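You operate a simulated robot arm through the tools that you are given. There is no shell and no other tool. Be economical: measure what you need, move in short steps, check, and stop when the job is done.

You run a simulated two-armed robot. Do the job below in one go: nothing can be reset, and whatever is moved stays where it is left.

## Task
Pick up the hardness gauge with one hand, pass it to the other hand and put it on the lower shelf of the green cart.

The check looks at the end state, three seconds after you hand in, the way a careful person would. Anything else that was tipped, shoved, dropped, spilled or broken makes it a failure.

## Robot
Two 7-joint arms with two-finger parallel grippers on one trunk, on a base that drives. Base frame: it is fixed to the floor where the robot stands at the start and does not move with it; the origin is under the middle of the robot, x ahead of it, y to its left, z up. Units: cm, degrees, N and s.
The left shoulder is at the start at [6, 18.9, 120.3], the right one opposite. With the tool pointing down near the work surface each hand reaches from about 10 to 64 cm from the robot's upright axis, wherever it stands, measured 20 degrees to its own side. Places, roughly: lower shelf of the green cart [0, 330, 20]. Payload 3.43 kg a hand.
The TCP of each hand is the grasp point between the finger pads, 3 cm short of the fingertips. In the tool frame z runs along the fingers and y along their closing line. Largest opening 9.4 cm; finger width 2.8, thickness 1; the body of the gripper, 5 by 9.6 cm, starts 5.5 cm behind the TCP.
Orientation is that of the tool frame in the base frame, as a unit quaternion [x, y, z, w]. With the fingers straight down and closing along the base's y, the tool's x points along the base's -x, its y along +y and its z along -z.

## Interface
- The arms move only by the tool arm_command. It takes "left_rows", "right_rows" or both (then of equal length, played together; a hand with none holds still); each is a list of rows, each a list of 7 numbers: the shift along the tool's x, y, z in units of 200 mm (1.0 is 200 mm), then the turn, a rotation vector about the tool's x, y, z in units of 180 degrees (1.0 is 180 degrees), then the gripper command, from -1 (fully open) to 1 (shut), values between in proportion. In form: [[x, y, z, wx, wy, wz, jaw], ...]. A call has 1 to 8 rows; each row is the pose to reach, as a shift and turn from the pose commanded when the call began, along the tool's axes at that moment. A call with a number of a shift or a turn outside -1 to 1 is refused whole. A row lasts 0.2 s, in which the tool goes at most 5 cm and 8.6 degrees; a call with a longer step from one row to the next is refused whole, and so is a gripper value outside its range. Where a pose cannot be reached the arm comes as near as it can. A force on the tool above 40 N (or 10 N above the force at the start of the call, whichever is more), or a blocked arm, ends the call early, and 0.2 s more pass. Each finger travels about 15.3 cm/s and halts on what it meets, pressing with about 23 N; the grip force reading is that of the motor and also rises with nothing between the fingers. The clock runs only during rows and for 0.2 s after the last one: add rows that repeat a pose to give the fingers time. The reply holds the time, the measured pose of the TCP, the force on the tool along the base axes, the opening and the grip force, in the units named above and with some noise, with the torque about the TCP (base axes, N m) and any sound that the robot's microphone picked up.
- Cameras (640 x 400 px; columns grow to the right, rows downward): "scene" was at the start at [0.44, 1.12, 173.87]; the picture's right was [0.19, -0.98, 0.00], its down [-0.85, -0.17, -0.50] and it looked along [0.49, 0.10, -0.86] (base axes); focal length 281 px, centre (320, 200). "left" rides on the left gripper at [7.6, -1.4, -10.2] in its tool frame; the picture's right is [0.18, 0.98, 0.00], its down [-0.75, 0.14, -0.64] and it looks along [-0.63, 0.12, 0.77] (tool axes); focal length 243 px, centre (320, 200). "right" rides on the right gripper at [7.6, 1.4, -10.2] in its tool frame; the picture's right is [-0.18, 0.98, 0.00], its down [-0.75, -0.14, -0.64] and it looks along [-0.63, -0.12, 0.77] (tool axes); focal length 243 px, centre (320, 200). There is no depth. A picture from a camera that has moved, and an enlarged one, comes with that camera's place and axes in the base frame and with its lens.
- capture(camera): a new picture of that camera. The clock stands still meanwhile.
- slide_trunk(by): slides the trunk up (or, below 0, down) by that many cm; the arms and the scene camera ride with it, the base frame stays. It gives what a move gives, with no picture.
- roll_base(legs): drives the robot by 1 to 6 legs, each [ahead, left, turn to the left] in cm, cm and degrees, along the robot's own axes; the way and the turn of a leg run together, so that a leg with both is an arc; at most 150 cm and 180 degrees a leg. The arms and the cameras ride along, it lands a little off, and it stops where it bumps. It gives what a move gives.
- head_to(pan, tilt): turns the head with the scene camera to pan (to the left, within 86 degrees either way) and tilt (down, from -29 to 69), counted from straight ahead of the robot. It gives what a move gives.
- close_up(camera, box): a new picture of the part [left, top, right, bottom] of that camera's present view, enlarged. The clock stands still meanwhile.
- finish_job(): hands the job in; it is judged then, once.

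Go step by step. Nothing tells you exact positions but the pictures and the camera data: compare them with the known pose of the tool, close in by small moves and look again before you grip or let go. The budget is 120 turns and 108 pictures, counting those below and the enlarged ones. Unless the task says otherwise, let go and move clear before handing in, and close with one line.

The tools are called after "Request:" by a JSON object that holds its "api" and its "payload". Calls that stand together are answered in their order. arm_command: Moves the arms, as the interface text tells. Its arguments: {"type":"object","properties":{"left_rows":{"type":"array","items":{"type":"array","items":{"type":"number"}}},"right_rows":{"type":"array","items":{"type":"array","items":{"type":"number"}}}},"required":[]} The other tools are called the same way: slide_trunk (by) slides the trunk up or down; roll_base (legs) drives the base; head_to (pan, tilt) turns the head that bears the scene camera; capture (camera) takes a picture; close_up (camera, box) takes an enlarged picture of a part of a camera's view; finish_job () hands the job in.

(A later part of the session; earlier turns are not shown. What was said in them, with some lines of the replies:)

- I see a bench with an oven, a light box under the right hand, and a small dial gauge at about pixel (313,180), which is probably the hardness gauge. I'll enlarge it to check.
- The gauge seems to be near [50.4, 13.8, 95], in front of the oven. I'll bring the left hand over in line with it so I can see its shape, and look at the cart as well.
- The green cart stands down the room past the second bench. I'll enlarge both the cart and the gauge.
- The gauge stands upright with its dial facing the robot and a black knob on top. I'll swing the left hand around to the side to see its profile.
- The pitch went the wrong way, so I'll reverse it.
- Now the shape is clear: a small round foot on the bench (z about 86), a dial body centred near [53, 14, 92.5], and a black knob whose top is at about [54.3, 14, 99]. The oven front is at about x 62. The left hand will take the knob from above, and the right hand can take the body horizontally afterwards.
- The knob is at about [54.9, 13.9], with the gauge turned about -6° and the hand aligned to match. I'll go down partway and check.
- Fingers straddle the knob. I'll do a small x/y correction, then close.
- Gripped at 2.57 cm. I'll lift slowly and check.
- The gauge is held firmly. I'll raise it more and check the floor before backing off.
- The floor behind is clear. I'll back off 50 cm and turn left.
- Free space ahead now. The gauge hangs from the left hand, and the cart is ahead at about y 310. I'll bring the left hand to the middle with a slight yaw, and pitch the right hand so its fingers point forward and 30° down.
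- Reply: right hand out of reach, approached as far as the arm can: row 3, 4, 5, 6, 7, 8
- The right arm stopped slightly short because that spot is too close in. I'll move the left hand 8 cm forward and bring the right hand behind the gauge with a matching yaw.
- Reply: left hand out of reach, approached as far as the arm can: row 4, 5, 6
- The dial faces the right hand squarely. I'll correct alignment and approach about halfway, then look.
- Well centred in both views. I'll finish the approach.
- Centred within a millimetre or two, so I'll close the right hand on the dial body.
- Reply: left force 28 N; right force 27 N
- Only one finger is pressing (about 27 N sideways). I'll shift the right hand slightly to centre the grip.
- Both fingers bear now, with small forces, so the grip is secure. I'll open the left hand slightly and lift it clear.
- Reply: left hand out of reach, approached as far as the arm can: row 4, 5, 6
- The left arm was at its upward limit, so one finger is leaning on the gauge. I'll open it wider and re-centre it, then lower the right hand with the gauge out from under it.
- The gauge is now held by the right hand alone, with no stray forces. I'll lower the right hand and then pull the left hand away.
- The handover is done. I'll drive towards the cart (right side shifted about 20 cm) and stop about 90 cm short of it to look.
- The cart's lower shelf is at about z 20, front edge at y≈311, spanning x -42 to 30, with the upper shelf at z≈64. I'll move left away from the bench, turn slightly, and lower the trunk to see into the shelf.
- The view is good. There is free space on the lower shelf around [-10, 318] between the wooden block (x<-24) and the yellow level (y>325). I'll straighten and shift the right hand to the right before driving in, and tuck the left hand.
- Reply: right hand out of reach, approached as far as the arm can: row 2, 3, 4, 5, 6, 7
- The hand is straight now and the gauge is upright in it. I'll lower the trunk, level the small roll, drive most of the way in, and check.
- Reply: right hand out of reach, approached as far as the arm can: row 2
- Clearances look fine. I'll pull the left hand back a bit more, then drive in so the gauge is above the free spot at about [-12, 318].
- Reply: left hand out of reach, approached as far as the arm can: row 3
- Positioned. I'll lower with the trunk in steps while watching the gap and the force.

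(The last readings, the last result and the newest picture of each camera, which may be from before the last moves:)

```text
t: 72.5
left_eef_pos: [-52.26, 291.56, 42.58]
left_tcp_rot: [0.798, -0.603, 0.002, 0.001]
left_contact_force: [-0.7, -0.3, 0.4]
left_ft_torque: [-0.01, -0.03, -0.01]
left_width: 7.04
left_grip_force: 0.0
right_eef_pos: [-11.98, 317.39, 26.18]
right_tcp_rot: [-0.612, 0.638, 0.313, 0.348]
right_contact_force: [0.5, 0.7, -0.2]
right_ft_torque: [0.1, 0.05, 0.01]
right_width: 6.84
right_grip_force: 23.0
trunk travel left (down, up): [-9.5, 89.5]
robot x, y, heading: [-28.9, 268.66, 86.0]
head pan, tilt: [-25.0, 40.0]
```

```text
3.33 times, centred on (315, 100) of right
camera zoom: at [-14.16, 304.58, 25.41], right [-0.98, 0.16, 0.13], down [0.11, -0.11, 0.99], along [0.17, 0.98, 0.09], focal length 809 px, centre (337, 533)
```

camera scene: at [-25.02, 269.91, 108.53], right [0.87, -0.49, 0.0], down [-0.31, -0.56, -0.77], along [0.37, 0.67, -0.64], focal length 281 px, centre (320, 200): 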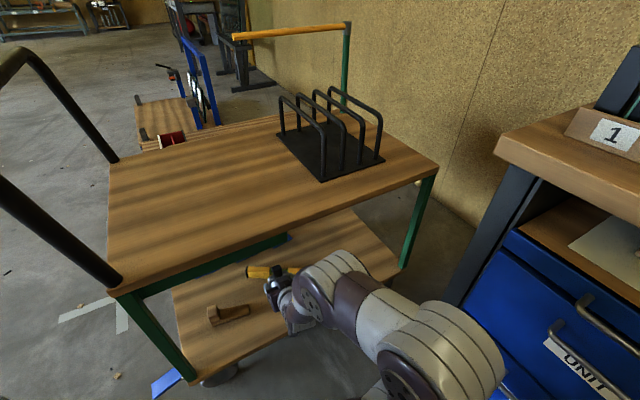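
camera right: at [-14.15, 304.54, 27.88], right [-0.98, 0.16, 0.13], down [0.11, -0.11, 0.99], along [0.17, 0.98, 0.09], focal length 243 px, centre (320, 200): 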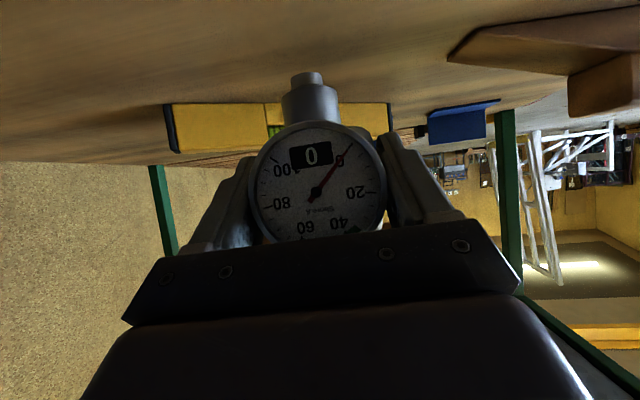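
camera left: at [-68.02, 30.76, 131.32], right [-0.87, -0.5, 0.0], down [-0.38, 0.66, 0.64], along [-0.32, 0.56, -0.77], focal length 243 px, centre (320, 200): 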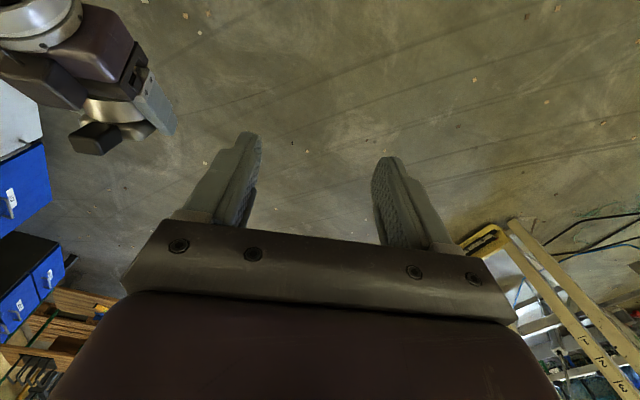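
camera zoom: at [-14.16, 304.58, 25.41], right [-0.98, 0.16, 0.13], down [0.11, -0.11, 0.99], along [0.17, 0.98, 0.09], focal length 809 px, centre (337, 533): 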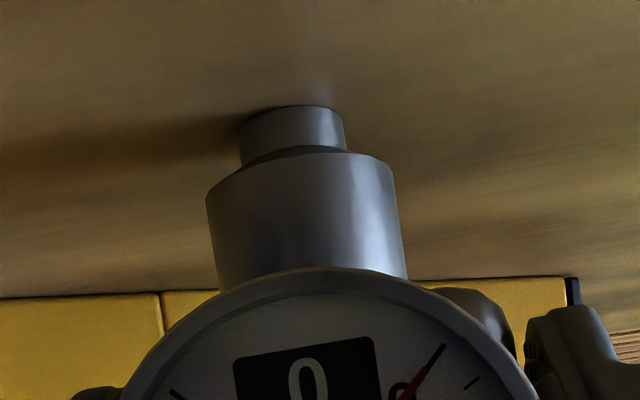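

The shadow now meets the foot, so it is nearly touching. I'll take one more small step.

Request:
{"api": "slide_trunk", "payload": {"by": -0.15}}

Request:
{"api": "close_up", "payload": {"camera": "right", "box": [230, 40, 400, 160]}}

```text
t: 73.0
left_eef_pos: [-52.05, 291.47, 42.52]
left_tcp_rot: [0.798, -0.603, 0.001, 0.0]
left_contact_force: [-0.2, -0.2, -0.1]
left_ft_torque: [-0.05, 0.02, 0.01]
left_width: 7.04
left_grip_force: 0.1
right_eef_pos: [-11.9, 317.35, 26.11]
right_tcp_rot: [-0.612, 0.637, 0.314, 0.347]
right_contact_force: [0.2, -4.7, 12.9]
right_ft_torque: [-0.09, 0.15, 0.04]
right_width: 6.83
right_grip_force: 23.7
trunk travel left (down, up): [-9.4, 89.6]
robot x, y, heading: [-28.57, 268.56, 86.1]
head pan, tilt: [-25.0, 40.0]
```

```text
3.33 times, centred on (315, 100) of right
camera zoom: at [-14.17, 304.6, 25.36], right [-0.98, 0.16, 0.13], down [0.11, -0.12, 0.99], along [0.17, 0.98, 0.1], focal length 809 px, centre (337, 533)
```

zoom: 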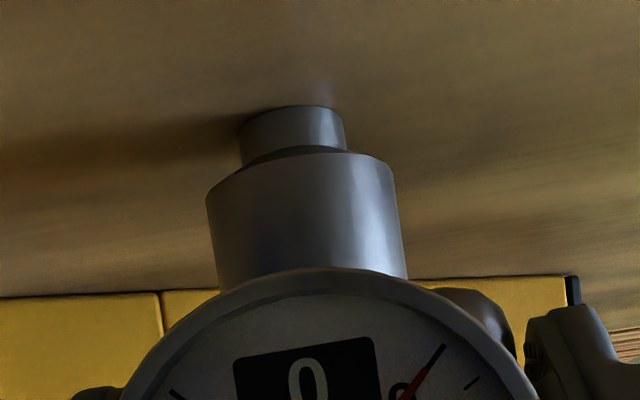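

Firm contact (13 N). I'll ease the pressure slightly and open slowly.

Request:
{"api": "slide_trunk", "payload": {"by": 0.1}}

Request:
{"api": "arm_command", "payload": {"right_rows": [[0, 0, 0, 0, 0, 0, -0.4], [0, 0, 0, 0, 0, 0, -0.44], [0, 0, 0, 0, 0, 0, -0.46], [0, 0, 0, 0, 0, 0, -0.48], [0, 0, 0, 0, 0, 0, -0.5], [0, 0, 0, 0, 0, 0, -0.54], [0, 0, 0, 0, 0, 0, -0.6], [0, 0, 0, 0, 0, 0, -0.6]]}}

Request:
{"api": "capture", "payload": {"camera": "right"}}

```text
t: 73.5
left_eef_pos: [-52.16, 291.56, 42.53]
left_tcp_rot: [0.798, -0.602, 0.001, 0.001]
left_contact_force: [0.0, 0.9, -0.1]
left_ft_torque: [0.01, 0.01, 0.01]
left_width: 7.05
left_grip_force: 0.0
right_eef_pos: [-11.99, 317.25, 26.13]
right_tcp_rot: [-0.612, 0.637, 0.313, 0.348]
right_contact_force: [0.3, 3.7, 6.7]
right_ft_torque: [0.37, 0.11, -0.09]
right_width: 6.8
right_grip_force: 23.0
trunk travel left (down, up): [-9.5, 89.6]
robot x, y, heading: [-28.38, 268.63, 85.9]
head pan, tilt: [-25.0, 40.0]
```

```text
t: 75.3
left_eef_pos: [-52.16, 291.56, 42.54]
left_tcp_rot: [0.798, -0.602, 0.001, 0.001]
left_contact_force: [0.4, 0.7, -0.1]
left_ft_torque: [-0.03, -0.01, 0.02]
left_width: 7.06
left_grip_force: 0.0
right_eef_pos: [-12.05, 317.23, 26.01]
right_tcp_rot: [-0.613, 0.637, 0.313, 0.347]
right_contact_force: [0.8, -0.6, 0.1]
right_ft_torque: [0.02, 0.0, 0.0]
right_width: 7.51
right_grip_force: 0.1
trunk travel left (down, up): [-9.5, 89.6]
robot x, y, heading: [-28.86, 268.82, 86.2]
head pan, tilt: [-25.0, 40.0]
```

```text
39 pictures are left
camera right: at [-14.16, 304.53, 25.33], right [-0.98, 0.16, 0.13], down [0.11, -0.11, 0.99], along [0.17, 0.98, 0.09], focal length 243 px, centre (320, 200)
```

right: 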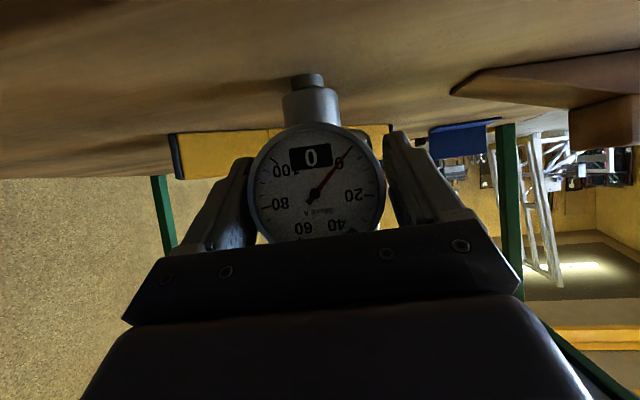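

The gauge stands upright on its own. I'll open fully and retreat along the finger axis.

Request:
{"api": "arm_command", "payload": {"right_rows": [[0, 0, 0, 0, 0, 0, -0.8], [0, 0, 0, 0, 0, 0, -1], [0, 0, 0, 0, 0, 0, -1], [0, 0, -0.08, 0, 0, 0, -1], [0, 0, -0.18, 0, 0, 0, -1]]}}

Request:
{"api": "capture", "payload": {"camera": "right"}}

```text
t: 76.5
left_eef_pos: [-52.16, 291.65, 42.5]
left_tcp_rot: [0.798, -0.602, 0.001, 0.001]
left_contact_force: [1.3, 0.1, 0.7]
left_ft_torque: [0.02, 0.01, 0.0]
left_width: 7.05
left_grip_force: 0.0
right_eef_pos: [-12.34, 314.36, 27.89]
right_tcp_rot: [-0.613, 0.637, 0.311, 0.348]
right_contact_force: [0.4, 0.8, -0.7]
right_ft_torque: [0.01, 0.01, -0.02]
right_width: 9.39
right_grip_force: 0.0
trunk travel left (down, up): [-9.5, 89.6]
robot x, y, heading: [-28.27, 268.57, 86.2]
head pan, tilt: [-25.0, 40.0]
```

```text
38 pictures are left
camera right: at [-14.47, 301.57, 27.35], right [-0.98, 0.16, 0.12], down [0.11, -0.11, 0.99], along [0.17, 0.98, 0.09], focal length 243 px, centre (320, 200)
```

right: 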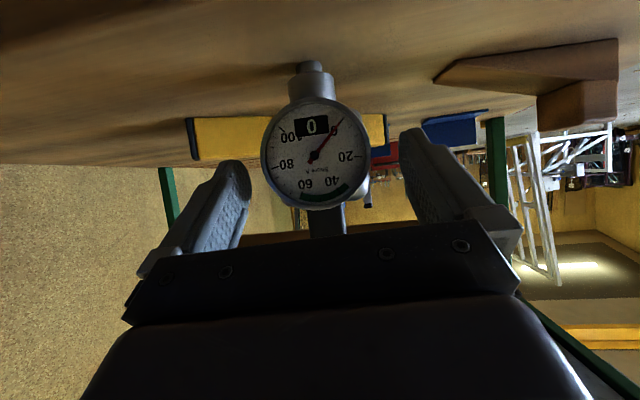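

Request:
{"api": "arm_command", "payload": {"right_rows": [[0, 0, -0.1, 0, 0, 0, -1], [0, 0, -0.22, 0, 0, 0, -1]]}}

Request:
{"api": "roll_base", "payload": {"legs": [[-35, 0, 0]]}}

Request:
{"api": "capture", "payload": {"camera": "scene"}}

Request:
{"api": "capture", "payload": {"camera": "right"}}

```text
t: 77.2
left_eef_pos: [-52.21, 291.61, 42.65]
left_tcp_rot: [0.799, -0.602, 0.001, 0.001]
left_contact_force: [-1.0, 1.5, -0.7]
left_ft_torque: [-0.01, -0.01, 0.04]
left_width: 7.04
left_grip_force: 0.1
right_eef_pos: [-12.53, 310.66, 30.55]
right_tcp_rot: [-0.613, 0.638, 0.311, 0.348]
right_contact_force: [-0.2, 0.5, 0.4]
right_ft_torque: [-0.03, -0.03, 0.0]
right_width: 9.42
right_grip_force: 0.1
trunk travel left (down, up): [-9.5, 89.6]
robot x, y, heading: [-28.6, 268.61, 85.9]
head pan, tilt: [-25.0, 40.0]
```

```text
t: 79.4
left_eef_pos: [-54.51, 257.05, 42.73]
left_tcp_rot: [0.796, -0.606, 0.001, 0.001]
left_contact_force: [0.0, -0.4, 0.1]
left_ft_torque: [0.01, -0.06, -0.02]
left_width: 7.04
left_grip_force: 0.0
right_eef_pos: [-14.77, 275.96, 30.44]
right_tcp_rot: [-0.611, 0.64, 0.31, 0.349]
right_contact_force: [-0.1, 0.4, -0.8]
right_ft_torque: [-0.02, -0.01, -0.01]
right_width: 9.41
right_grip_force: 0.1
trunk travel left (down, up): [-9.5, 89.6]
robot x, y, heading: [-30.97, 233.76, 85.6]
head pan, tilt: [-25.0, 40.0]
```

```text
37 pictures are left
camera scene: at [-27.61, 235.21, 98.48], right [0.87, -0.49, 0.0], down [-0.32, -0.56, -0.77], along [0.38, 0.67, -0.64], focal length 281 px, centre (320, 200)
```

scene: 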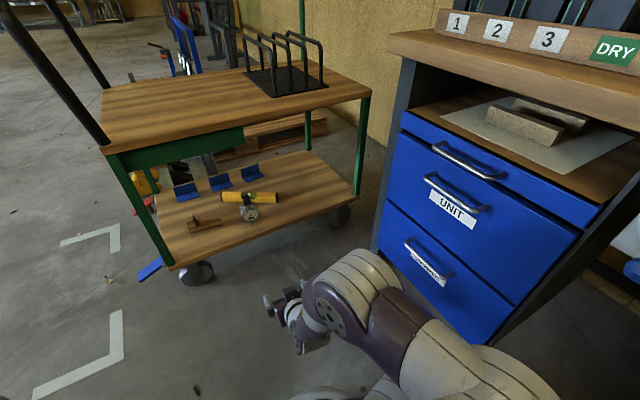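

```text
36 pictures are left
camera right: at [-17.1, 263.2, 29.83], right [-0.98, 0.17, 0.12], down [0.11, -0.11, 0.99], along [0.18, 0.98, 0.09], focal length 243 px, centre (320, 200)
```

right: 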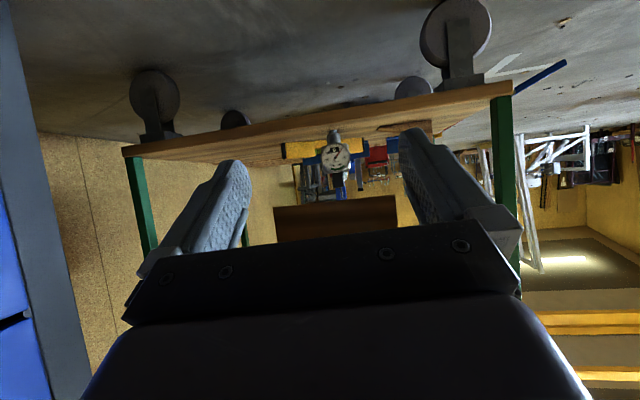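

The gauge is standing upright on the lower shelf, nothing around it was disturbed, and both hands are clear. I'll hand the job in.

Request:
{"api": "finish_job", "payload": {}}

```text
The job is handed in.
```

I picked up the hardness gauge with the left hand and passed it to the right. It now stands upright on the lower shelf of the green cart, with both hands clear and nothing else that I could see disturbed.
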